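You operate a simulated robot arm through the tools that you are given. There is no shell and no other tool. Be economical: measure what you need, move in short steps, check, and stop when the job is done.

You run a simulated robot arm. Do the job below in one go: nothing can be reset, and whatever is moved stays where it is left.

## Task
Push the left bench drawer shut. Then put the blue-banded carton on the cream-legged table. Then open the right scale drawer, put the green buckle on the test table away in the inside of the right scale drawer, then shut the drawer. Then press the grey scale button two times. Then put the red tin on the blue tray. Then press the blue scale button two times. Then take the teal reel and leave it on the top of the belt. Then fetch the white tin and set it on the yellow tray. Do these in the order given. Set down upright: red tin, white tin.

The check looks at the end state, three seconds after you hand in, the way a careful person would. Anything else that was tipped, shoved, dropped, spilled or broken makes it a failure.

## Robot
A 7-joint arm with a vacuum gripper on a trunk, on a base that drives. Base frame: it is fixed to the floor where the robot stands at the start and does not move with it; the origin is under the middle of the robot, x ahead of it, y to its left, z up. Lengths are in m, angles in degrees, forces in N, time in s.
With the tool pointing down near the work surface it reaches from about 0.1 to 0.76 m from the robot's upright axis, wherever it stands. Its first joint turns from -166.0 to 166.0 degrees. Places, roughly: blue scale button [0.1, -3.3, 0.9]; blue tray (11x14x7 cm) [1.1, -2.9, 0.9]; blue-banded carton (12x8x8 cm) [1.8, -4, 0.9]; cream-legged table [3.5, -7, 0.7]; green buckle (6x5x2 cm) [1.6, -3.5, 0.9]; grey scale button [1.8, -3.1, 0.9]; inside of the right scale drawer [5.9, 1.8, 0.6]; left bench drawer [0.6, -0.2, 0.7]; red tin (7x7x8 cm) [0.8, -2.7, 0.9]; right scale drawer [6, 1.7, 0.6]; teal reel (9x9x6 cm) [2.2, -5.3, 0.8]; top of the belt [4.6, -2.5, 0.4]; white tin (7x7x8 cm) [3.5, 0.9, 0.9]; yellow tray (11x14x7 cm) [3.1, 0.7, 0.9]. Payload 1.88 kg.
Tool frame: the origin (TCP) lies in the middle of the cups' lips, and z points out of the cups. The gripper has 1 cup of 0.032 m across, covering 0.032 by 0.032 m (tool x, y); the bellows give 0.014 m. With the vacuum on, a cup seals on a smooth face that it is pressed against (1 to 4 N); it does not hold porous or soft things. The pull reaches 41 N.
Orientation is that of the tool frame in the base frame, as [roll, pitch, yaw] about the fixed x, y, z axes, in that order (R = Rz(yaw) Ry(pitch) Rx(roll)). With the cups facing straight down, the tool's x points along the base's -x, its y along +y and its z along -z.

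## Interface
- The arm moves only by the tool apply_moves. Its argument "commands" is a list of rows, each a list of 7 numbers: the shift along the base's x, y, z in m, then the turn, a rotation vector about the base's x, y, z in degrees, then the vacuum: 1 switches it on, 0 off. In form: [[x, y, z, wx, wy, wz, vac], ...]. A call has 1 to 10 rows; each row shifts and turns the commanded pose from where the row before left it. Each row takes 0.2 s and may step no farther than 0.05 m and 8.6 degrees from the row before; otherwise, or with a gripper value out of range, the whole call is refused. Where a pose cannot be reached the arm comes as near as it can. A force on the tool above 40 N (or 10 N above the force at the start of the call, whichever is more), or a blocked arm, ends the call early, and 0.2 s more pass. The pull builds up within a second once a cup has sealed. Time passes only in rows, and 0.2 s behind the last, so rows that do not move give it time. It gives the time, the measured TCP pose, the force on the tool (base axes) and the pull of the vacuum at its end, in the units of the frame above (readings bear some noise), with the torque about the TCP (base axes, N m) and any sound that the robot's microphone picked up.
- Cameras (640 x 400 px; columns grow to the right, rows downward): "scene" is now at [0.0086, 0.1177, 1.3426]; the picture's right is [-0.57, -0.82, 0.00], its down [-0.58, 0.40, -0.70] and it looks along [0.58, -0.40, -0.71] (base axes); focal length 251 px, centre (320, 200). "wrist" rides on the gripper at [0.082, 0.014, -0.216] in the tool frame; the picture's right is [-0.17, 0.99, 0.00], its down [-0.91, -0.15, -0.37] and it looks along [-0.37, -0.06, 0.93] (tool axes); focal length 243 px, centre (320, 200). There is no depth. A picture from a camera that has moved, and an enlarged one, comes with that camera's place and axes in the base frame and with its lens.
- camera(camera): a new picture of that camera. No time passes.
- slide_trunk(by): slides the trunk up (or, below 0, down) by that many m; the arm and the scene camera ride with it, the base frame stays. It gives what a move gives, with no picture.
- steer(legs): drives the robot by 1 to 6 legs, each [ahead, left, turn to the left] in m, m and degrees, along the robot's own axes; the way and the turn of a leg run together, so that a leg with both is an arc; at most 1.5 m and 180 degrees a leg. The arm and the cameras ride along, it lands a little off, and it stops where it bumps. It gives what a move gives.
- aim_head(pan, tilt): turns the head with the scene camera to pan (to the left, within 155 degrees either way) and tilt (down, from -29 to 69), counted from straight ahead of the robot. It gives what a move gives.
- enlarge(camera, box): a new picture of the part [left, top, right, bottom] of that camera's present view, enlarged. No time passes.
- job_done(): hands the job in; it is judged then, once.

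Work in short steps. Places have to be worked out from the pictures, the camera data and where the tool is seen: move nearer, look again, correct. Check each grasp and each placing, and mend what went wrong. You have 217 turns and 218 pictures in all, those below and enlarged ones among them. Switch the vacuum off and draw the arm clear of the work before you hand the job in, unless the task says otherwise; then end with one line.

The tools are called as name(argument=value, ...) on one line, values as JSON. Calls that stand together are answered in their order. apply_moves: Moves the arm, as the interface text tells. Its arguments: {"type":"object","properties":{"commands":{"type":"array","items":{"type":"array","items":{"type":"number"}}}},"required":["commands"]} The other tools are called the same way: slide_trunk (by) slides the trunk up or down; steer (legs) drives the base; aim_head (pan, tilt) turns the head that bears the scene camera; camera (camera) takes a picture; enlarge (camera, box) takes an enlarged picture of a part of a camera's view; job_done () hands the job in.

At the start:

```text
t: 0.0
tool_pos: [0.5381, -0.0666, 0.8589]
tool_rot: [180.0, 0.0, -179.9]
force: [-0.8, 0.0, 0.4]
moment: [0.02, 0.01, -0.02]
pull: 0.0
trunk travel left (down, up): [-0.3, 0.29]
robot x, y, heading: [-0.0005, 0.0018, 0.2]
head pan, tilt: [-34.7, 45.2]
```

scene: 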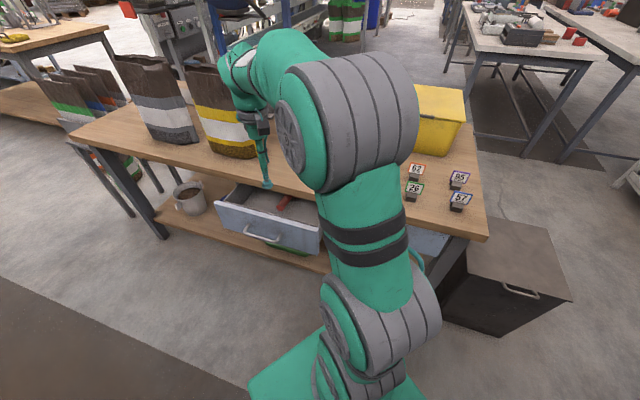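
wrist: 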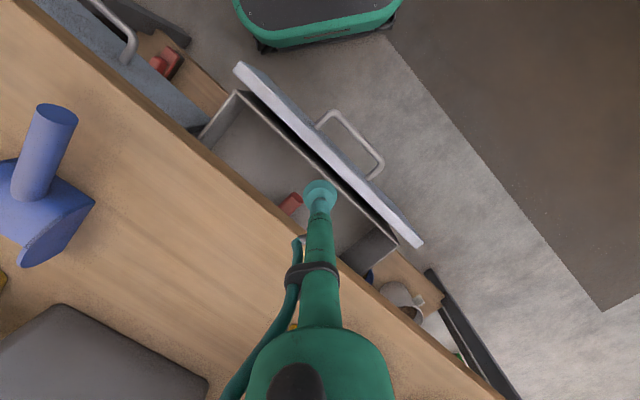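

The handle bar triangulates to about (0.527, -0.01, 0.69), and the push direction is about (0.59, -0.81). I'll move the tool outside the handle and lower it.

apply_moves(commands=[[-0.023, 0.042, 0, 0, 0, 0, 0], [-0.023, 0.042, 0, 0, 0, 0, 0], [-0.023, 0.042, 0, 0, 0, 0, 0], [0, 0, -0.048, 0, 0, 0, 0], [0, 0, -0.048, 0, 0, 0, 0], [0, 0, -0.048, 0, 0, 0, 0], [0, 0, -0.04, 0, 0, 0, 0]])

camera(camera="wrist")

camera(camera="scene")

```text
t: 1.6
tool_pos: [0.4679, 0.0603, 0.6753]
tool_rot: [-180.0, 0.0, 179.9]
force: [-0.2, 0.2, 0.9]
moment: [0.0, -0.05, -0.01]
pull: 0.1
trunk travel left (down, up): [-0.3, 0.29]
robot x, y, heading: [0.0017, -0.0019, -0.1]
head pan, tilt: [-34.7, 45.2]
```

```text
215 pictures are left
camera wrist: at [0.3855, 0.074, 0.891], right [0.17, 0.99, 0.0], down [0.91, -0.15, 0.38], along [0.37, -0.06, -0.93], focal length 243 px, centre (320, 200)
```

wrist: 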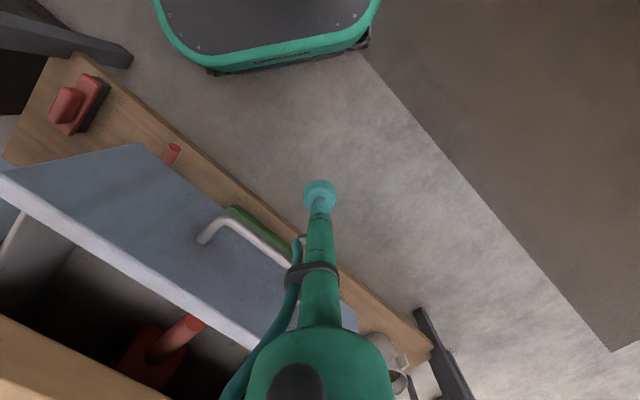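

```text
214 pictures are left
camera scene: at [0.0083, 0.1177, 1.3427], right [-0.57, -0.82, 0.0], down [-0.58, 0.4, -0.7], along [0.58, -0.4, -0.71], focal length 251 px, centre (320, 200)
```

scene: 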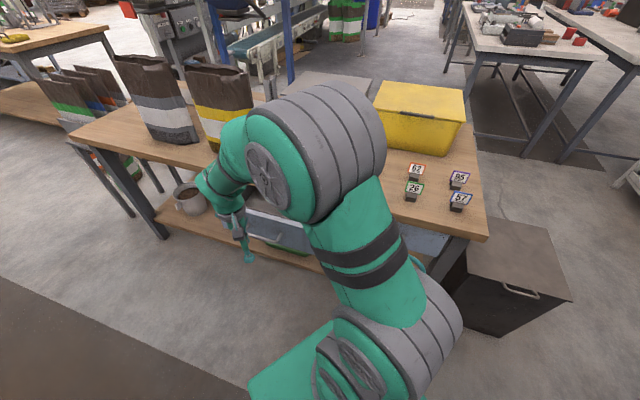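

The tool stands about 7 cm off the handle bar and near its middle. I push along (0.6, -0.8).

apply_moves(commands=[[0.018, -0.024, 0, 0, 0, 0, 0], [0.018, -0.024, 0, 0, 0, 0, 0], [0.015, -0.02, 0, 0, 0, 0, 0], [0.015, -0.02, 0, 0, 0, 0, 0], [0.015, -0.02, 0, 0, 0, 0, 0], [0.015, -0.02, 0, 0, 0, 0, 0]])

camera(camera="wrist")

```text
t: 3.0
tool_pos: [0.5639, -0.0687, 0.674]
tool_rot: [180.0, 0.0, -179.9]
force: [-0.3, -0.1, -3.2]
moment: [0.0, 0.02, 0.0]
pull: 0.0
trunk travel left (down, up): [-0.3, 0.29]
robot x, y, heading: [-0.0038, 0.0009, 0.0]
head pan, tilt: [-34.7, 45.2]
```

```text
213 pictures are left
camera wrist: at [0.4829, -0.0536, 0.8902], right [0.17, 0.99, 0.0], down [0.91, -0.15, 0.37], along [0.37, -0.06, -0.93], focal length 243 px, centre (320, 200)
```

wrist: 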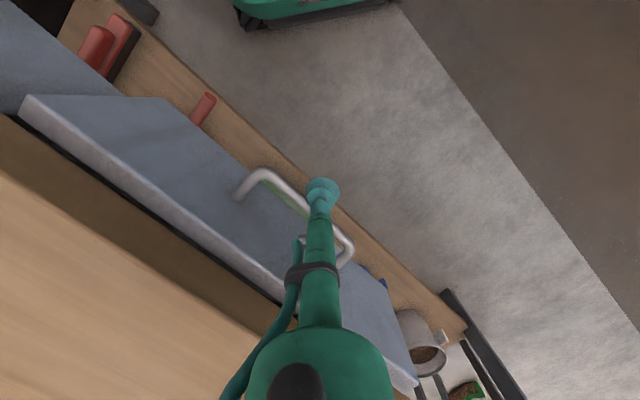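

The drawer is almost shut. I keep pushing in smaller steps until it stops.

apply_moves(commands=[[0.009, -0.012, 0, 0, 0, 0, 0], [0.009, -0.012, 0, 0, 0, 0, 0], [0.009, -0.012, 0, 0, 0, 0, 0], [0.006, -0.008, 0, 0, 0, 0, 0], [0.006, -0.008, 0, 0, 0, 0, 0]])

camera(camera="wrist")

```text
t: 3.8
tool_pos: [0.5827, -0.0914, 0.6698]
tool_rot: [179.2, -1.1, 179.9]
force: [-5.0, 5.6, 1.7]
moment: [-0.11, -0.03, -0.05]
pull: 0.0
trunk travel left (down, up): [-0.3, 0.29]
robot x, y, heading: [0.0009, -0.0023, -0.0]
head pan, tilt: [-34.7, 45.2]
stopped in row 4: the force on the tool passed its limit at 50 N (the readings are from after the stop); the commanded pose is now the measured one
```

```text
212 pictures are left
camera wrist: at [0.5048, -0.0806, 0.8883], right [0.17, 0.99, 0.01], down [0.92, -0.16, 0.35], along [0.35, -0.05, -0.94], focal length 243 px, centre (320, 200)
```

wrist: 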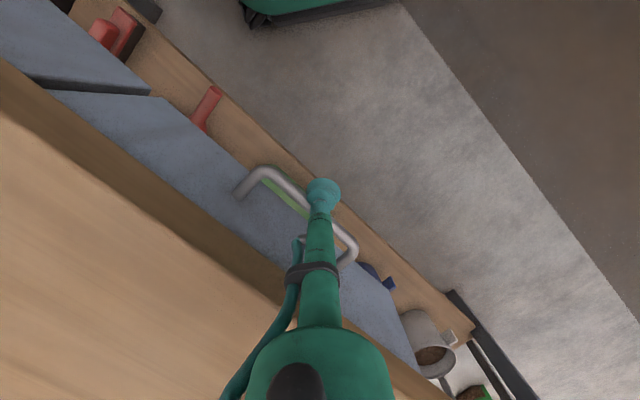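

The drawer is flush with its neighbour. I back off, raise the arm and look around before driving.

apply_moves(commands=[[-0.03, 0.04, 0, 0, 0, 0, 0], [-0.03, 0.04, 0, 0.8, 1.1, 0, 0], [-0.03, 0.03, 0.02, 0, 0, 0, 0], [0, 0, 0.05, 0, 0, 0, 0], [0, 0, 0.05, 0, 0, 0, 0], [0, 0, 0.05, 0, 0, 0, 0], [0, 0, 0.05, 0, 0, 0, 0], [-0.03, 0, 0.05, 0, 0, 0, 0], [-0.03, 0, 0.05, 0, 0, 0, 0], [-0.03, 0, 0.05, 0, 0, 0, 0]])

aim_head(pan=-75, tilt=20)

camera(camera="scene")

aim_head(pan=0, tilt=20)

camera(camera="scene")

aim_head(pan=-145, tilt=20)

camera(camera="scene")

```text
refused: row 8 steps farther than a row can; nothing moved
```

```text
t: 4.9
tool_pos: [0.5819, -0.0923, 0.6704]
tool_rot: [179.2, -1.2, 179.8]
force: [-11.3, 16.5, 1.3]
moment: [-0.16, -0.14, 0.02]
pull: 0.0
trunk travel left (down, up): [-0.3, 0.29]
robot x, y, heading: [0.0007, -0.0001, 0.1]
head pan, tilt: [-75.0, 20.0]
```

```text
211 pictures are left
camera scene: at [-0.0352, 0.0754, 1.3814], right [-0.97, -0.26, 0.0], down [-0.09, 0.33, -0.94], along [0.25, -0.91, -0.34], focal length 251 px, centre (320, 200)
```

scene: 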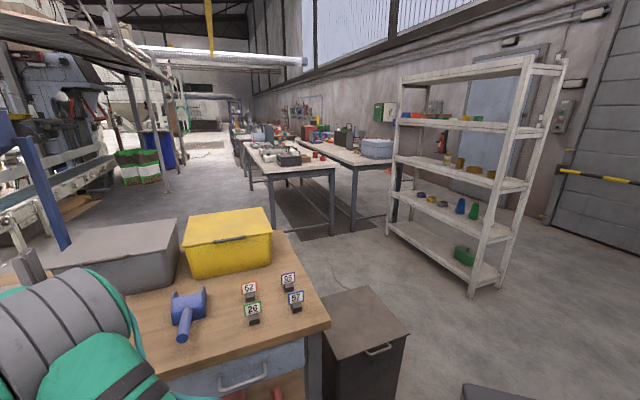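

```text
t: 6.4
tool_pos: [0.582, -0.0915, 0.6715]
tool_rot: [179.3, -1.1, 179.7]
force: [-14.6, 20.8, 1.0]
moment: [-0.16, -0.18, -0.06]
pull: 0.1
trunk travel left (down, up): [-0.3, 0.29]
robot x, y, heading: [-0.0013, 0.0054, 0.4]
head pan, tilt: [0.0, 20.0]
```

```text
210 pictures are left
camera scene: at [0.0334, 0.1656, 1.3814], right [0.0, -1.0, 0.0], down [-0.34, 0.0, -0.94], along [0.94, 0.0, -0.34], focal length 251 px, centre (320, 200)
```

scene: 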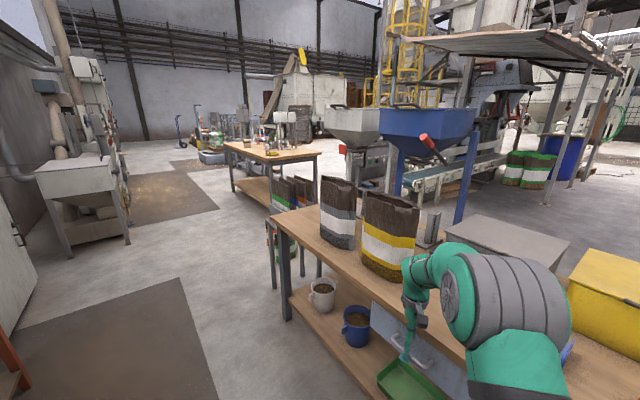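

```text
t: 8.7
tool_pos: [0.583, -0.0931, 0.669]
tool_rot: [179.2, -1.1, 179.9]
force: [-15.0, 22.1, 1.6]
moment: [-0.19, -0.22, -0.04]
pull: 0.0
trunk travel left (down, up): [-0.3, 0.29]
robot x, y, heading: [-0.0006, -0.0009, 0.3]
head pan, tilt: [-145.0, 20.0]
```

```text
209 pictures are left
camera scene: at [-0.1359, 0.112, 1.3813], right [-0.58, 0.82, 0.0], down [0.28, 0.2, -0.94], along [-0.77, -0.54, -0.34], focal length 251 px, centre (320, 200)
```

scene: 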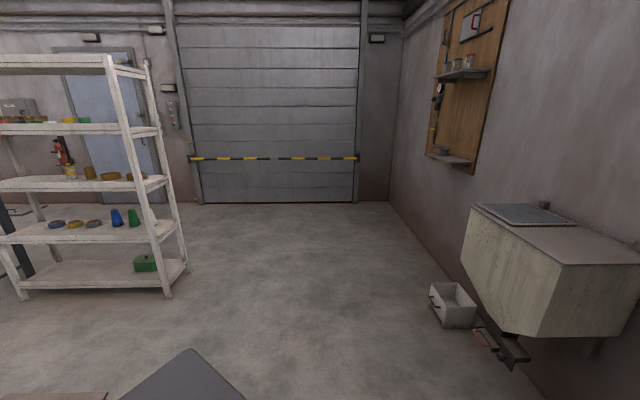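

The refused call moved nothing, so I redo the retreat with legal steps. Something dark also stands close to the robot's right, so I look there.

apply_moves(commands=[[-0.029, 0.04, 0, 0, 0, 0, 0], [-0.029, 0.04, 0, 0.8, 1.1, 0, 0], [-0.029, 0.03, 0.02, 0, 0, 0, 0], [0, 0, 0.049, 0, 0, 0, 0], [0, 0, 0.049, 0, 0, 0, 0], [0, 0, 0.049, 0, 0, 0, 0], [0, 0, 0.049, 0, 0, 0, 0], [-0.03, 0, 0.04, 0, 0, 0, 0], [-0.03, 0, 0.04, 0, 0, 0, 0], [-0.03, 0, 0.04, 0, 0, 0, 0]])

aim_head(pan=-110, tilt=50)

camera(camera="scene")

aim_head(pan=80, tilt=20)

camera(camera="scene")

```text
t: 10.9
tool_pos: [0.4054, 0.0158, 1.0064]
tool_rot: [178.5, -2.2, 179.7]
force: [0.6, 0.5, 0.7]
moment: [0.02, 0.04, 0.03]
pull: 0.1
trunk travel left (down, up): [-0.3, 0.29]
robot x, y, heading: [0.0002, -0.0032, 0.1]
head pan, tilt: [-145.0, 20.0]
```

```text
t: 11.9
tool_pos: [0.4055, 0.0162, 1.0043]
tool_rot: [178.4, -2.1, 179.8]
force: [-0.5, -0.3, 0.3]
moment: [0.01, 0.01, -0.01]
pull: 0.0
trunk travel left (down, up): [-0.3, 0.29]
robot x, y, heading: [0.0002, -0.0017, 0.4]
head pan, tilt: [-110.0, 50.0]
```

```text
208 pictures are left
camera scene: at [-0.0851, 0.0918, 1.336], right [-0.94, 0.34, 0.0], down [0.26, 0.72, -0.64], along [-0.22, -0.6, -0.77], focal length 251 px, centre (320, 200)
```

scene: 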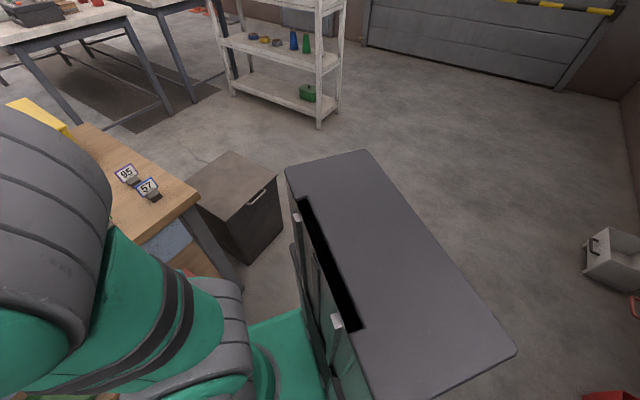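

```text
t: 14.7
tool_pos: [0.4057, 0.0152, 1.0063]
tool_rot: [178.5, -2.1, 179.7]
force: [0.0, -0.3, 0.5]
moment: [0.0, 0.02, 0.0]
pull: 0.0
trunk travel left (down, up): [-0.3, 0.29]
robot x, y, heading: [0.0023, 0.0026, -0.0]
head pan, tilt: [80.0, 20.0]
```

```text
207 pictures are left
camera scene: at [-0.0428, 0.256, 1.3815], right [0.98, -0.17, 0.0], down [-0.06, -0.34, -0.94], along [0.16, 0.93, -0.34], focal length 251 px, centre (320, 200)
```

scene: 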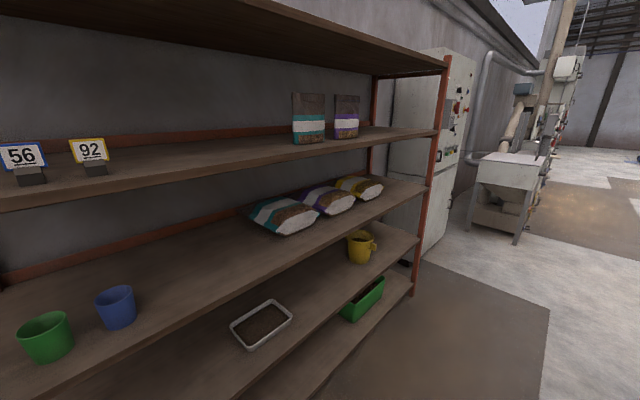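

The grey slab is the robot's own back. I drive round the black box, through the gap before the white rack, and then turn toward the tables.

steer(legs=[[-0.5, -0.4, 0], [0, -0.8, 0], [0, 0, -50]])

aim_head(pan=0, tilt=25)

camera(camera="scene")

```text
t: 24.4
tool_pos: [-0.2285, -1.5049, 1.0067]
tool_rot: [178.5, -2.1, 129.3]
force: [0.5, -0.2, 0.5]
moment: [-0.01, -0.02, -0.03]
pull: 0.0
trunk travel left (down, up): [-0.3, 0.29]
robot x, y, heading: [-0.4991, -1.2003, -50.5]
head pan, tilt: [80.0, 20.0]
```

```text
t: 25.9
tool_pos: [-0.2281, -1.5033, 1.0062]
tool_rot: [178.5, -2.1, 129.2]
force: [-0.4, -0.2, 0.0]
moment: [0.03, -0.02, 0.01]
pull: 0.0
trunk travel left (down, up): [-0.3, 0.29]
robot x, y, heading: [-0.4993, -1.1983, -50.4]
head pan, tilt: [0.0, 25.0]
```

```text
206 pictures are left
camera scene: at [-0.3501, -1.1212, 1.3735], right [-0.77, -0.64, 0.0], down [-0.27, 0.33, -0.91], along [0.58, -0.7, -0.42], focal length 251 px, centre (320, 200)
```

scene: 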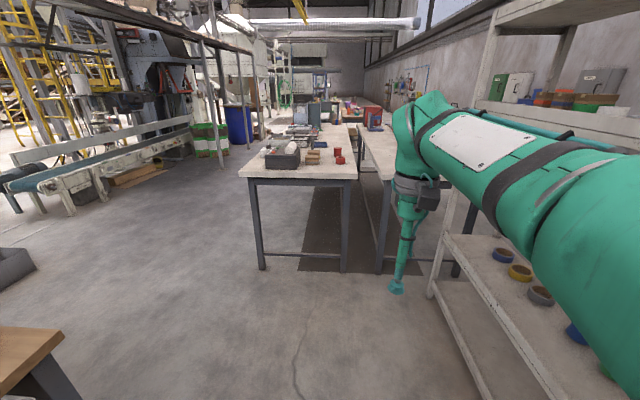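

Table A's near end runs from about (0.52, -2.49) to (1.06, -2.08) and its long side heads along (0.61, -0.80). Its left side is open, so I drive there.

steer(legs=[[0.768, 0.144, 0], [0.324, 0.706, 0], [0.85, 0.4, 0], [1.048, -0.15, 0]])

aim_head(pan=-55, tilt=30)

camera(camera="scene")

aim_head(pan=0, tilt=25)

camera(camera="scene")

```text
t: 43.5
tool_pos: [2.538, -3.0935, 1.0072]
tool_rot: [178.4, -2.1, 129.6]
force: [0.7, 0.3, -0.6]
moment: [0.0, 0.0, -0.01]
pull: 0.0
trunk travel left (down, up): [-0.3, 0.29]
robot x, y, heading: [2.2621, -2.792, -50.1]
head pan, tilt: [0.0, 25.0]
```

```text
t: 44.7
tool_pos: [2.5364, -3.0923, 1.0067]
tool_rot: [178.4, -2.1, 129.6]
force: [-0.2, 0.2, -0.6]
moment: [-0.03, -0.04, 0.0]
pull: 0.1
trunk travel left (down, up): [-0.3, 0.29]
robot x, y, heading: [2.2674, -2.7943, -50.3]
head pan, tilt: [-55.0, 30.0]
```

```text
205 pictures are left
camera scene: at [2.3315, -2.7274, 1.3655], right [-0.97, 0.26, 0.0], down [0.13, 0.48, -0.87], along [-0.23, -0.84, -0.5], focal length 251 px, centre (320, 200)
```

scene: 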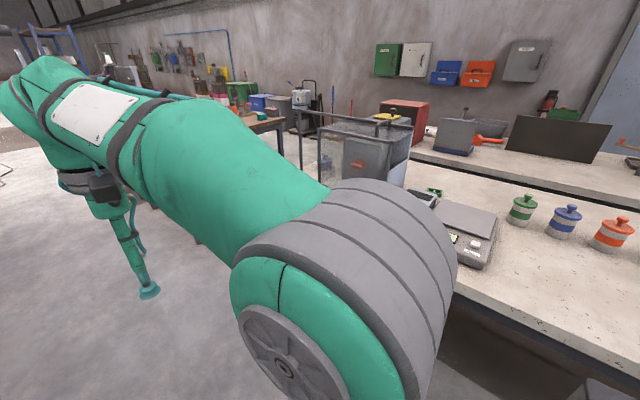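

```text
t: 46.0
tool_pos: [2.5372, -3.0924, 1.006]
tool_rot: [178.5, -2.1, 129.6]
force: [0.2, 0.0, 0.4]
moment: [0.0, 0.0, 0.01]
pull: 0.1
trunk travel left (down, up): [-0.3, 0.29]
robot x, y, heading: [2.2639, -2.792, -50.0]
head pan, tilt: [0.0, 25.0]
```

```text
204 pictures are left
camera scene: at [2.4141, -2.7108, 1.3734], right [-0.77, -0.64, 0.0], down [-0.27, 0.32, -0.91], along [0.58, -0.7, -0.42], focal length 251 px, centre (320, 200)
```

scene: 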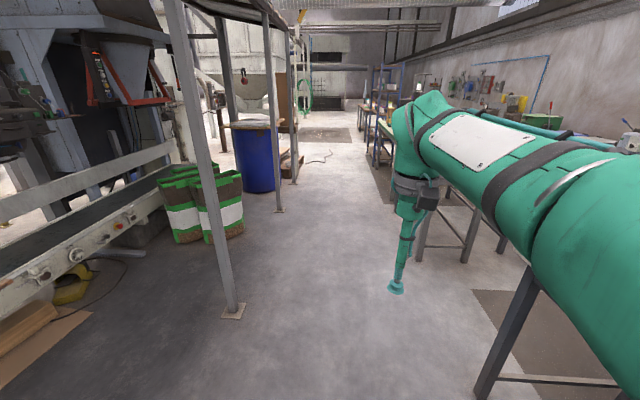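

The arm hides the table from the head camera. I raise the trunk and turn the robot to face the table.

slide_trunk(by=0.25)

steer(legs=[[0, 0, -90]])

aim_head(pan=30, tilt=30)

camera(camera="scene")

camera(camera="wrist")

```text
t: 48.6
tool_pos: [2.537, -3.0925, 1.2561]
tool_rot: [178.5, -2.2, 129.6]
force: [0.1, -0.5, 0.9]
moment: [0.02, 0.01, -0.01]
pull: 0.0
trunk travel left (down, up): [-0.55, 0.04]
robot x, y, heading: [2.2686, -2.7932, -50.0]
head pan, tilt: [0.0, 25.0]
```

```text
t: 52.8
tool_pos: [1.9627, -3.0619, 1.2567]
tool_rot: [178.5, -2.1, 39.3]
force: [-0.1, 0.1, -0.1]
moment: [0.01, 0.0, 0.02]
pull: 0.1
trunk travel left (down, up): [-0.55, 0.04]
robot x, y, heading: [2.2643, -2.79, -140.3]
head pan, tilt: [0.0, 25.0]
```

```text
t: 53.7
tool_pos: [1.9624, -3.0609, 1.2556]
tool_rot: [178.4, -2.2, 39.3]
force: [-0.2, -0.7, 0.0]
moment: [0.01, 0.0, 0.01]
pull: 0.1
trunk travel left (down, up): [-0.55, 0.04]
robot x, y, heading: [2.2683, -2.7883, -140.5]
head pan, tilt: [30.0, 30.0]
```

```text
203 pictures are left
camera scene: at [2.3867, -2.964, 1.6155], right [-0.94, 0.35, 0.0], down [0.17, 0.47, -0.87], along [-0.3, -0.81, -0.5], focal length 251 px, centre (320, 200)
```

scene: 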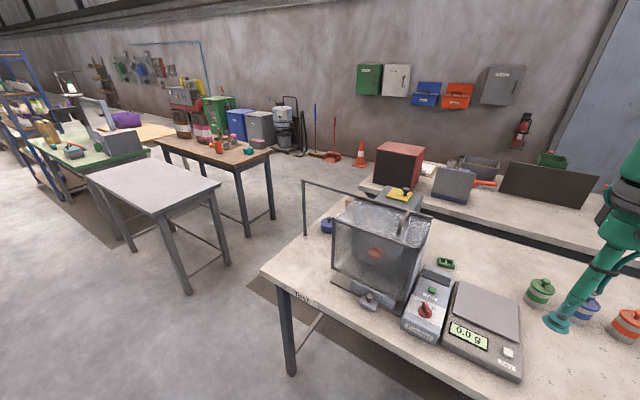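

```text
202 pictures are left
camera wrist: at [2.0247, -3.02, 1.476], right [0.5, -0.87, 0.02], down [-0.82, -0.46, 0.34], along [-0.28, -0.18, -0.94], focal length 243 px, centre (320, 200)
```

wrist: 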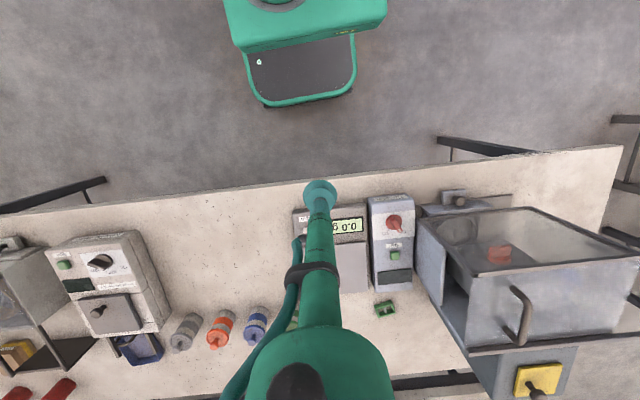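

The table is in view now. The carton should be near pixel (350, 210), so I enlarge that area.

enlarge(camera="scene", box=[270, 170, 470, 320])

enlarge(camera="scene", box=[420, 240, 620, 390])

```text
2.67 times, centred on (370, 245) of scene
camera zoom: at [2.3867, -2.964, 1.6155], right [-0.94, 0.35, 0.0], down [0.17, 0.47, -0.87], along [-0.3, -0.81, -0.5], focal length 670 px, centre (187, 80)
```

zoom: 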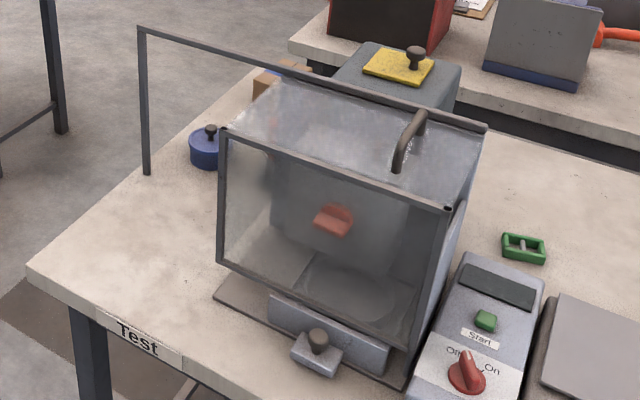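

```text
2.67 times, centred on (520, 315) of scene
camera zoom: at [2.3867, -2.964, 1.6155], right [-0.94, 0.35, 0.0], down [0.17, 0.47, -0.87], along [-0.3, -0.81, -0.5], focal length 670 px, centre (-213, -107)
```

zoom: 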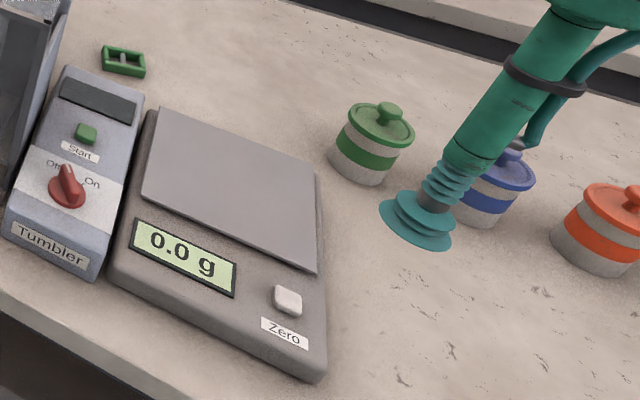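

The carton is behind the glass chamber at the table's far end. I drive round to stand beyond that end, near (2.2, -4.25).

steer(legs=[[-0.162, 0.798, 0], [0.454, 0.468, 0], [0.692, -0.185, 0], [0, 0, -40]])

aim_head(pan=-20, tilt=40)

camera(camera="scene")

camera(camera="wrist")

```text
t: 66.9
tool_pos: [1.7952, -4.2782, 1.2571]
tool_rot: [178.5, -2.0, -0.5]
force: [0.0, 0.0, 1.4]
moment: [0.01, -0.01, 0.0]
pull: 0.1
trunk travel left (down, up): [-0.55, 0.04]
robot x, y, heading: [2.2016, -4.265, 180.0]
head pan, tilt: [30.0, 30.0]
stopped in leg 4: the robot was blocked; the commanded pose is now the measured one
```

```text
t: 68.1
tool_pos: [1.795, -4.2785, 1.2562]
tool_rot: [178.5, -2.1, -0.4]
force: [-0.2, 0.0, -0.5]
moment: [-0.01, 0.01, 0.03]
pull: 0.0
trunk travel left (down, up): [-0.55, 0.04]
robot x, y, heading: [2.2006, -4.2633, 179.9]
head pan, tilt: [-20.0, 40.0]
```

```text
199 pictures are left
camera scene: at [2.1831, -4.3987, 1.6001], right [0.34, 0.94, 0.0], down [0.6, -0.22, -0.77], along [-0.72, 0.26, -0.64], focal length 251 px, centre (320, 200)
```

scene: 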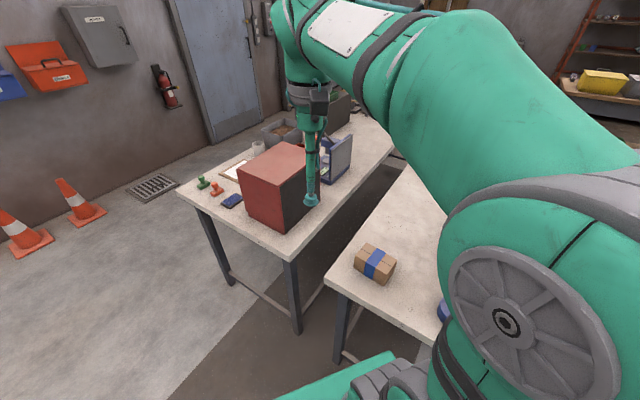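

```text
198 pictures are left
camera wrist: at [1.8693, -4.2863, 1.476], right [-0.17, -0.98, 0.02], down [-0.93, 0.17, 0.34], along [-0.33, 0.04, -0.94], focal length 243 px, centre (320, 200)
```

wrist: 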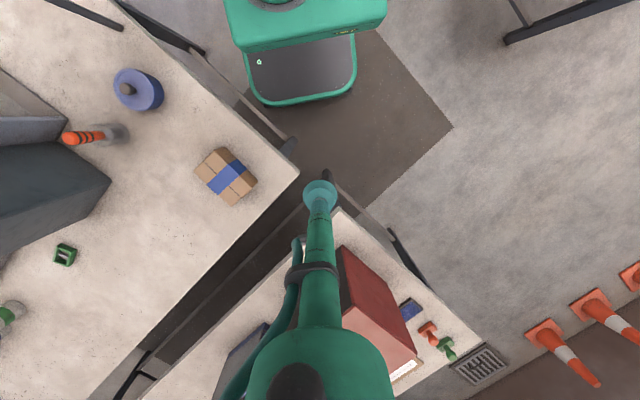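

The carton triangulates to about (1.775, -4.06), with its top near 0.94. I level the tool and move over it for a closer look.

apply_moves(commands=[[-0.004, 0.04, -0.02, 1.5, 2.0, 0, 0], [-0.004, 0.043, -0.02, 0, 0, 0, 0], [-0.004, 0.043, -0.02, 0, 0, 0, 0], [-0.004, 0.043, -0.02, 0, 0, 0, 0], [-0.004, 0.043, -0.02, 0, 0, 0, 0], [0, 0, -0.04, 0, 0, 0, 0], [0, 0, -0.04, 0, 0, 0, 0]])

camera(camera="wrist")

enlarge(camera="scene", box=[300, 200, 460, 300])

```text
t: 69.7
tool_pos: [1.7752, -4.0662, 1.0766]
tool_rot: [180.0, 0.0, -0.4]
force: [-0.7, -0.1, -0.4]
moment: [0.05, -0.03, -0.01]
pull: 0.1
trunk travel left (down, up): [-0.55, 0.04]
robot x, y, heading: [2.2014, -4.2634, 179.9]
head pan, tilt: [-20.0, 40.0]
```

```text
197 pictures are left
camera wrist: at [1.8567, -4.0797, 1.2926], right [-0.17, -0.99, 0.0], down [-0.91, 0.16, 0.37], along [-0.37, 0.06, -0.93], focal length 243 px, centre (320, 200)
```

wrist: 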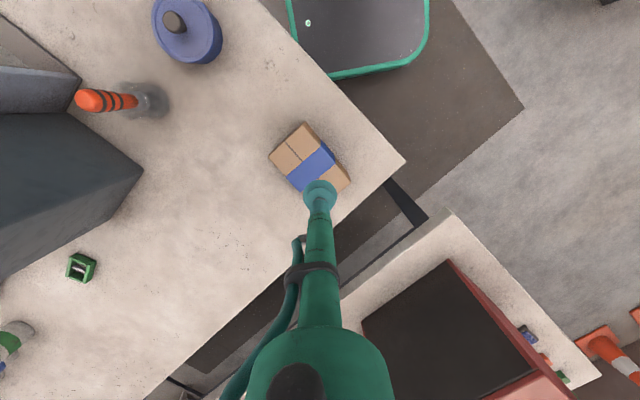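

```text
4.00 times, centred on (380, 250) of scene
camera zoom: at [2.1832, -4.3989, 1.6002], right [0.34, 0.94, 0.0], down [0.6, -0.22, -0.77], along [-0.72, 0.26, -0.64], focal length 1005 px, centre (80, 0)
```

zoom: 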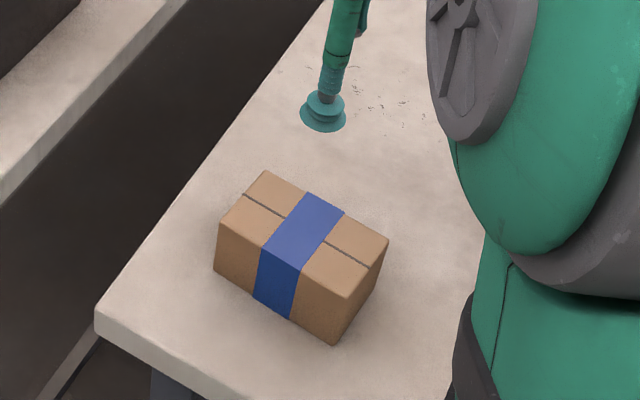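

The carton's top centre is about (1.777, -4.054, 0.945). I descend onto the blue band with the vacuum on.

apply_moves(commands=[[0.002, 0.012, -0.04, 0, 0, 0, 1], [0, 0, -0.04, 0, 0, 0, 1], [0, 0, -0.03, 0, 0, 0, 1], [0, 0, -0.01, 0, 0, 0, 1], [0, 0, -0.006, 0, 0, 0, 1], [0, 0, -0.006, 0, 0, 0, 1]])

```text
t: 71.1
tool_pos: [1.777, -4.0542, 0.9462]
tool_rot: [179.9, -0.1, -0.4]
force: [-0.1, 0.2, -0.1]
moment: [0.01, 0.04, 0.0]
pull: 0.0
trunk travel left (down, up): [-0.55, 0.04]
robot x, y, heading: [2.2012, -4.2645, 180.1]
head pan, tilt: [-20.0, 40.0]
```

No contact yet, so I continue down in small steps.

apply_moves(commands=[[0, 0, -0.006, 0, 0, 0, 1], [0, 0, -0.006, 0, 0, 0, 1], [0, 0, 0, 0, 0, 0, 1]])

enlarge(camera="scene", box=[300, 200, 460, 300])

```text
t: 71.9
tool_pos: [1.7781, -4.0532, 0.932]
tool_rot: [179.9, -0.1, -0.4]
force: [0.4, 0.5, 0.3]
moment: [-0.03, -0.04, 0.03]
pull: 0.1
trunk travel left (down, up): [-0.55, 0.04]
robot x, y, heading: [2.1985, -4.263, 179.8]
head pan, tilt: [-20.0, 40.0]
```

```text
4.00 times, centred on (380, 250) of scene
camera zoom: at [2.183, -4.3986, 1.6001], right [0.34, 0.94, 0.0], down [0.6, -0.22, -0.77], along [-0.72, 0.26, -0.64], focal length 1005 px, centre (80, 0)
```

zoom: 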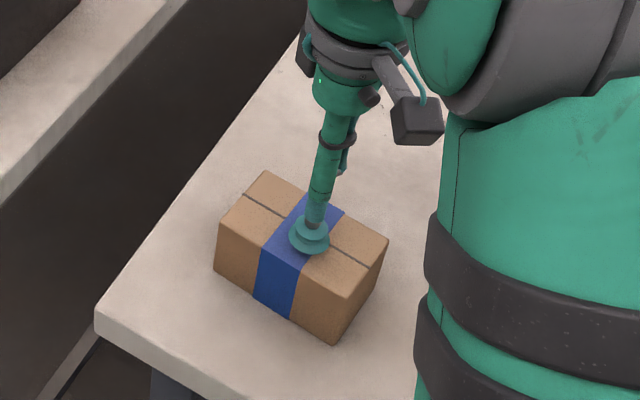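

The cup is just above the band. I nudge it slightly toward the centre and keep descending.

apply_moves(commands=[[-0.006, 0.003, -0.005, 0, 0, 0, 1], [0, 0, -0.005, 0, 0, 0, 1], [0, 0, -0.005, 0, 0, 0, 1], [0, 0, 0, 0, 0, 0, 1], [0, 0, 0, 0, 0, 0, 1]])

```text
t: 73.1
tool_pos: [1.7711, -4.0523, 0.9178]
tool_rot: [180.0, 0.1, -0.4]
force: [1.1, -3.9, 16.2]
moment: [0.0, 0.02, -0.13]
pull: 40.7
trunk travel left (down, up): [-0.55, 0.04]
robot x, y, heading: [2.2027, -4.2637, 179.7]
head pan, tilt: [-20.0, 40.0]
```

Sealed with 40.7 N of pull. I lift the carton and check it.

apply_moves(commands=[[0, 0, 0.03, 0, 0, 0, 1], [0, 0, 0.05, 0, 0, 0, 1], [0, 0, 0.05, 0, 0, 0, 1], [0, 0, 0.05, 0, 0, 0, 1], [0, 0, 0.05, 0, 0, 0, 1], [0, 0, 0.05, 0, 0, 0, 1], [0.005, -0.04, 0, 0, 0, 0, 1], [0.015, -0.04, 0, 0, 0, 0, 1], [0.015, -0.04, 0, 0, 0, 0, 1], [0.015, -0.04, 0, 0, 0, 0, 1]])

aim_head(pan=110, tilt=25)

camera(camera="scene")

camera(camera="wrist")

```text
t: 75.3
tool_pos: [1.82, -4.2122, 1.197]
tool_rot: [180.0, 0.0, -0.5]
force: [-0.4, 0.4, -2.2]
moment: [-0.02, -0.07, 0.04]
pull: 40.7
trunk travel left (down, up): [-0.55, 0.04]
robot x, y, heading: [2.2036, -4.2656, 180.2]
head pan, tilt: [-20.0, 40.0]
```

```text
t: 77.4
tool_pos: [1.8196, -4.2096, 1.198]
tool_rot: [-180.0, -0.1, -0.5]
force: [0.4, 0.7, -2.3]
moment: [-0.04, 0.02, 0.03]
pull: 40.9
trunk travel left (down, up): [-0.55, 0.04]
robot x, y, heading: [2.1985, -4.2659, 180.1]
head pan, tilt: [110.0, 25.0]
```

```text
194 pictures are left
camera scene: at [2.2943, -4.5145, 1.6234], right [-0.94, -0.34, 0.0], down [-0.14, 0.4, -0.91], along [0.31, -0.85, -0.42], focal length 251 px, centre (320, 200)
```

scene: 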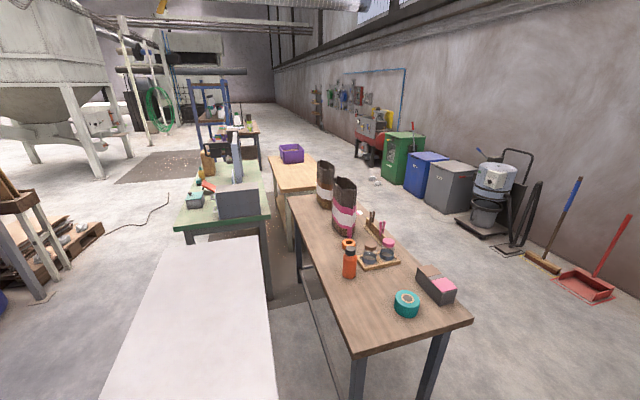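

```text
193 pictures are left
camera wrist: at [1.9009, -4.2246, 1.413], right [-0.17, -0.98, 0.0], down [-0.91, 0.16, 0.37], along [-0.37, 0.06, -0.93], focal length 243 px, centre (320, 200)
```

wrist: 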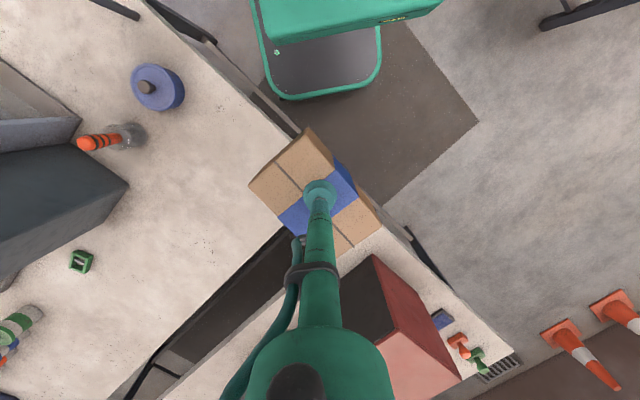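

The carton holds. The cream-legged table should be near pixel (295, 172), so I enlarge there.

enlarge(camera="scene", box=[160, 100, 400, 260])

```text
2.50 times, centred on (280, 180) of scene
camera zoom: at [2.2943, -4.5145, 1.6234], right [-0.94, -0.34, 0.0], down [-0.14, 0.4, -0.91], along [0.31, -0.85, -0.42], focal length 628 px, centre (420, 250)
```

zoom: 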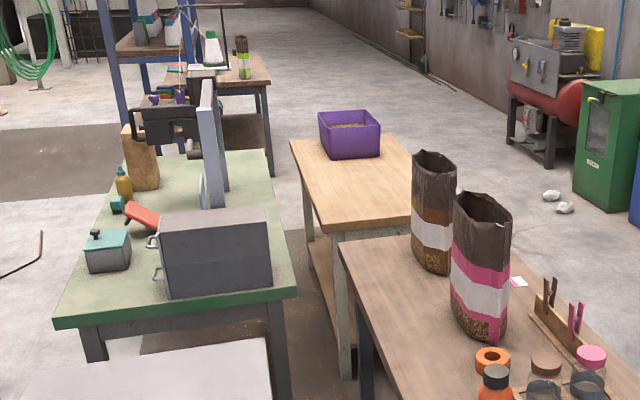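

The tan table with cream legs has its right long edge roughly from (2.83, -6.6) to (3.56, -7.6). I drive round the brown table on the wall side to about (2.7, -7.2).

steer(legs=[[0.1, 0.335, 0], [0.5, 0.45, 0], [0.1, 0.45, 0], [0, 0, 126], [1.0, 0, 0]])

aim_head(pan=30, tilt=30)

camera(camera="scene")

```text
t: 95.4
tool_pos: [2.2836, -6.6383, 1.1964]
tool_rot: [-180.0, -0.2, 126.1]
force: [0.4, 0.0, -2.4]
moment: [0.06, 0.03, 0.04]
pull: 40.8
trunk travel left (down, up): [-0.55, 0.04]
robot x, y, heading: [2.0974, -6.2993, -53.8]
head pan, tilt: [110.0, 25.0]
```

```text
t: 96.9
tool_pos: [2.283, -6.6386, 1.1959]
tool_rot: [180.0, -0.1, 126.1]
force: [0.5, 0.4, -2.2]
moment: [0.03, 0.01, 0.0]
pull: 40.2
trunk travel left (down, up): [-0.55, 0.04]
robot x, y, heading: [2.0972, -6.2986, -53.5]
head pan, tilt: [30.0, 30.0]
```

```text
191 pictures are left
camera scene: at [2.2796, -6.1908, 1.6155], right [-0.4, -0.92, 0.0], down [-0.46, 0.2, -0.87], along [0.79, -0.35, -0.5], focal length 251 px, centre (320, 200)
```

scene: 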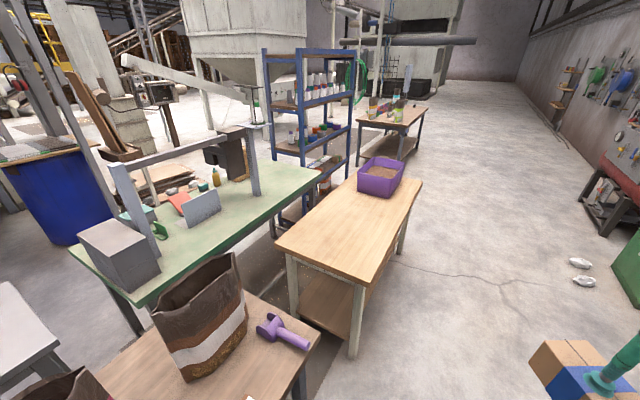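

The table is clear apart from the purple box at its far end. I drive up beside it and turn to face it.

steer(legs=[[1.2, 0.07, 0], [0, 0, 88]])

aim_head(pan=20, tilt=45)

camera(camera="scene")

camera(camera="wrist")

```text
t: 106.8
tool_pos: [3.2135, -7.0502, 1.1971]
tool_rot: [-180.0, -0.1, -145.7]
force: [-0.9, -0.7, -2.8]
moment: [0.0, 0.05, -0.01]
pull: 40.3
trunk travel left (down, up): [-0.55, 0.04]
robot x, y, heading: [2.8691, -7.2256, 34.6]
head pan, tilt: [30.0, 30.0]
```

```text
t: 107.5
tool_pos: [3.2139, -7.0506, 1.1961]
tool_rot: [179.9, -0.1, -145.8]
force: [-0.6, 0.5, -3.2]
moment: [-0.03, 0.04, -0.01]
pull: 40.5
trunk travel left (down, up): [-0.55, 0.04]
robot x, y, heading: [2.8686, -7.2268, 34.5]
head pan, tilt: [20.0, 45.0]
```

```text
190 pictures are left
camera scene: at [2.7759, -7.0563, 1.5929], right [0.81, -0.58, 0.0], down [-0.41, -0.58, -0.71], along [0.41, 0.58, -0.71], focal length 251 px, centre (320, 200)
```

scene: 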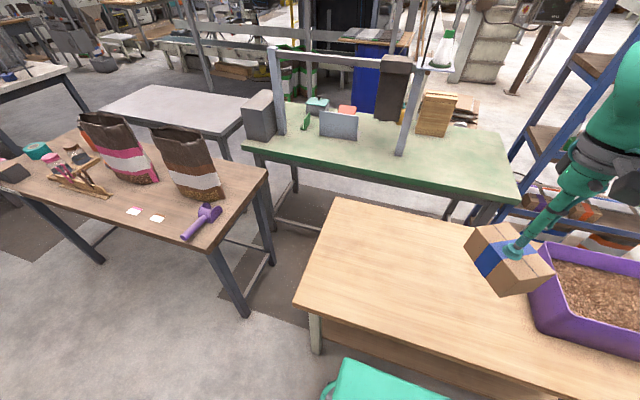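

```text
189 pictures are left
camera wrist: at [3.1382, -7.0848, 1.413], right [-0.42, 0.91, 0.0], down [0.84, 0.39, 0.37], along [0.34, 0.16, -0.93], focal length 243 px, centre (320, 200)
```

wrist: 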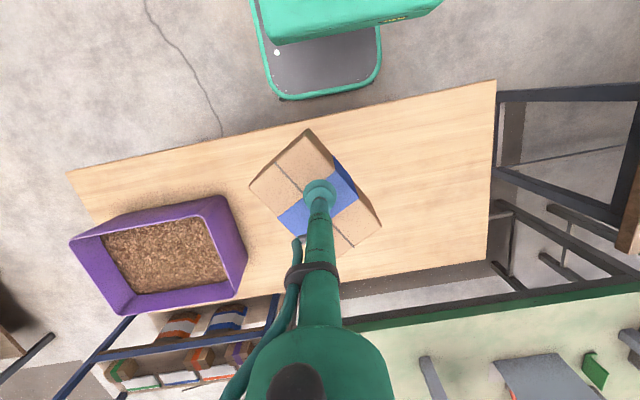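

There is free space to the left of the purple box. I shift left by about 10 cm and descend.

apply_moves(commands=[[-0.004, 0.04, 0, 0, 0, 0, 1], [-0.004, 0.04, 0, 0, 0, 0, 1], [0, 0.036, 0, 0, 0, 0, 1], [0, 0, -0.05, 0, 0, 0, 1], [0, 0, -0.05, 0, 0, 0, 1], [0, 0, -0.05, 0, 0, 0, 1], [0, 0, -0.05, 0, 0, 0, 1], [0, 0, -0.05, 0, 0, 0, 1], [0, 0, -0.05, 0, 0, 0, 1]])

camera(camera="scene")

```text
t: 109.5
tool_pos: [3.2058, -6.933, 0.8944]
tool_rot: [180.0, 0.0, -145.8]
force: [-0.4, -0.7, -3.1]
moment: [0.05, -0.01, 0.02]
pull: 40.4
trunk travel left (down, up): [-0.55, 0.04]
robot x, y, heading: [2.8651, -7.2231, 34.7]
head pan, tilt: [20.0, 45.0]
```

```text
188 pictures are left
camera scene: at [2.776, -7.0563, 1.5929], right [0.81, -0.58, 0.0], down [-0.41, -0.58, -0.71], along [0.41, 0.58, -0.71], focal length 251 px, centre (320, 200)
```

scene: 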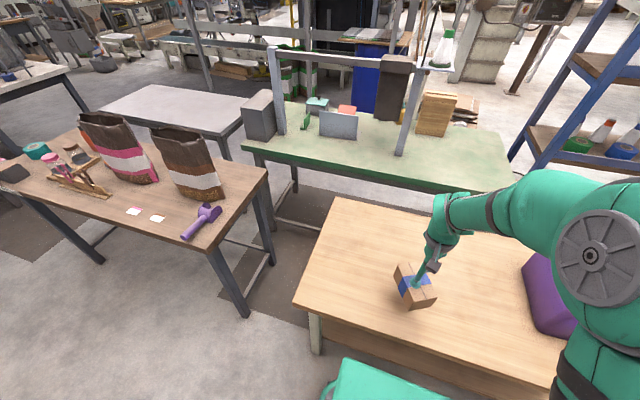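

The carton is over the clear part of the table. I lower it in small steps.

apply_moves(commands=[[0, 0, -0.03, 0, 0, 0, 1], [0, 0, -0.02, 0, 0, 0, 1], [0, 0, -0.01, 0, 0, 0, 1], [0, 0, -0.01, 0, 0, 0, 1], [0, 0, -0.008, 0, 0, 0, 1]])

enlarge(camera="scene", box=[340, 240, 500, 340])

```text
t: 110.7
tool_pos: [3.2054, -6.9347, 0.8184]
tool_rot: [-179.9, -0.1, -145.8]
force: [-1.0, 0.0, -1.8]
moment: [0.0, 0.02, 0.03]
pull: 40.7
trunk travel left (down, up): [-0.55, 0.04]
robot x, y, heading: [2.8665, -7.2221, 34.6]
head pan, tilt: [20.0, 45.0]
```

```text
4.00 times, centred on (420, 290) of scene
camera zoom: at [2.776, -7.0563, 1.5929], right [0.81, -0.58, 0.0], down [-0.41, -0.58, -0.71], along [0.41, 0.58, -0.71], focal length 1005 px, centre (-80, -160)
```

zoom: 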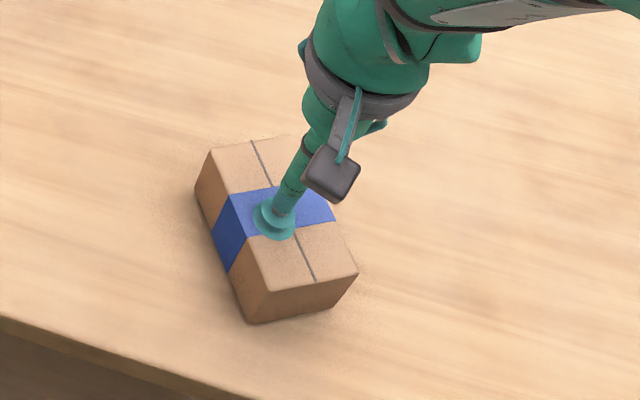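

It is close to the surface, judging by the shadow. I continue in 5 mm steps.

apply_moves(commands=[[0, 0, -0.005, 0, 0, 0, 1], [0, 0, -0.005, 0, 0, 0, 1], [0, 0, -0.005, 0, 0, 0, 1]])

```text
t: 111.5
tool_pos: [3.205, -6.9334, 0.8055]
tool_rot: [179.9, 0.2, -145.9]
force: [-6.0, -2.3, 27.9]
moment: [-0.04, -0.14, -0.18]
pull: 41.0
trunk travel left (down, up): [-0.55, 0.04]
robot x, y, heading: [2.8668, -7.2234, 34.5]
head pan, tilt: [20.0, 45.0]
```

Contact with the table at 28 N. I release the carton, let the vacuum vent and lift off.

apply_moves(commands=[[0, 0, 0.004, 0, 0, 0, 0], [0, 0, 0, 0, 0, 0, 0], [0, 0, 0, 0, 0, 0, 0], [0, 0, 0.02, 0, 0, 0, 0], [0, 0, 0.04, 0, 0, 0, 0], [0, 0, 0.05, 0, 0, 0, 0], [0, 0, 0.05, 0, 0, 0, 0], [0, 0, 0.05, 0, 0, 0, 0], [0, 0, 0.05, 0, 0, 0, 0], [0, 0, 0.05, 0, 0, 0, 0]])

camera(camera="scene")

```text
t: 113.7
tool_pos: [3.2062, -6.9358, 1.1182]
tool_rot: [179.9, -0.1, -145.8]
force: [-0.1, 1.0, 0.0]
moment: [-0.03, -0.02, 0.02]
pull: 0.0
trunk travel left (down, up): [-0.55, 0.04]
robot x, y, heading: [2.8689, -7.2226, 34.6]
head pan, tilt: [20.0, 45.0]
```

```text
186 pictures are left
camera scene: at [2.7759, -7.0564, 1.5928], right [0.81, -0.58, 0.0], down [-0.41, -0.58, -0.71], along [0.41, 0.58, -0.71], focal length 251 px, centre (320, 200)
```

scene: 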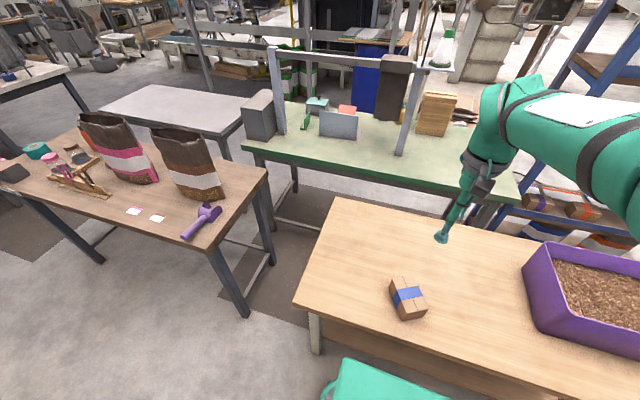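

The carton sits upright on the cream-legged table. Next I go and open the scale drawer, returning by the way I came.

steer(legs=[[0, 0, 91.5], [1.1, 0.05, 0], [1.1, 0.05, 0], [0.306, -0.347, 0], [0.07, -0.67, 0], [0.084, -0.99, 0]])

steer(legs=[[0.497, -0.42, 0], [1.326, -0.22, 0]])

aim_head(pan=-70, tilt=20)

camera(camera="scene")

aim_head(pan=5, tilt=20)

camera(camera="scene")

```text
t: 138.9
tool_pos: [2.5635, -3.6141, 1.1188]
tool_rot: [-180.0, -0.1, -54.5]
force: [-0.8, -0.5, -0.6]
moment: [-0.01, 0.0, -0.01]
pull: 0.0
trunk travel left (down, up): [-0.55, 0.04]
robot x, y, heading: [2.861, -3.9472, 125.8]
head pan, tilt: [20.0, 45.0]
```

```text
t: 148.9
tool_pos: [2.0092, -1.7518, 1.1168]
tool_rot: [180.0, -0.1, -54.5]
force: [0.5, -0.5, 0.4]
moment: [-0.04, -0.02, -0.01]
pull: 0.1
trunk travel left (down, up): [-0.55, 0.04]
robot x, y, heading: [2.3026, -2.0813, 126.0]
head pan, tilt: [20.0, 45.0]
```

```text
t: 150.6
tool_pos: [2.0097, -1.7518, 1.1174]
tool_rot: [180.0, 0.0, -54.5]
force: [-0.2, -0.2, -0.3]
moment: [0.02, 0.01, 0.01]
pull: 0.0
trunk travel left (down, up): [-0.55, 0.04]
robot x, y, heading: [2.3049, -2.0822, 125.8]
head pan, tilt: [-70.0, 20.0]
```

```text
185 pictures are left
camera scene: at [2.262, -2.1493, 1.6315], right [0.83, -0.56, 0.0], down [-0.19, -0.28, -0.94], along [0.53, 0.78, -0.34], focal length 251 px, centre (320, 200)
```

scene: 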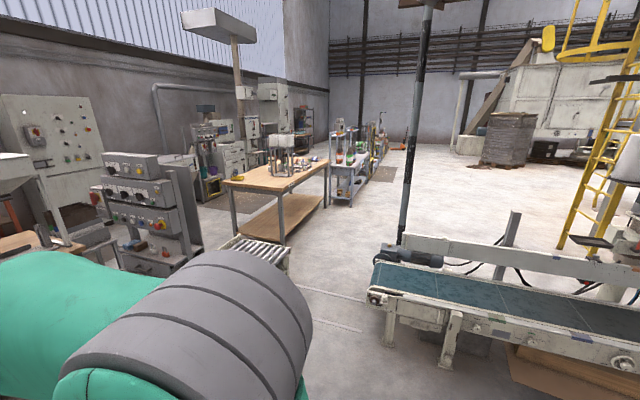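

```text
t: 152.0
tool_pos: [2.0082, -1.7515, 1.1174]
tool_rot: [180.0, -0.1, -54.5]
force: [-0.5, 0.4, 0.3]
moment: [0.02, 0.03, 0.01]
pull: 0.1
trunk travel left (down, up): [-0.55, 0.04]
robot x, y, heading: [2.3053, -2.0818, 125.8]
head pan, tilt: [5.0, 20.0]
```

```text
184 pictures are left
camera scene: at [2.1489, -2.1559, 1.6315], right [0.76, 0.65, 0.0], down [0.22, -0.26, -0.94], along [-0.61, 0.71, -0.34], focal length 251 px, centre (320, 200)
```

scene: 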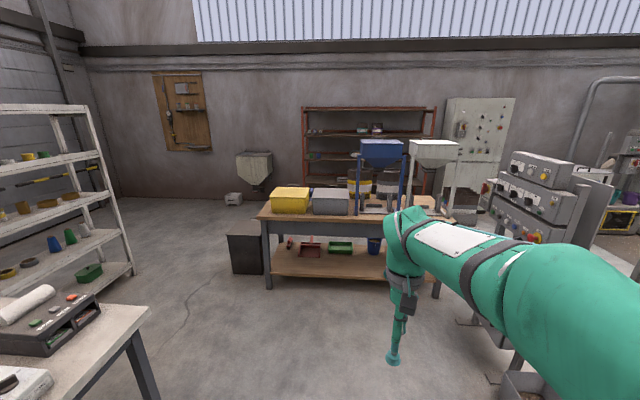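

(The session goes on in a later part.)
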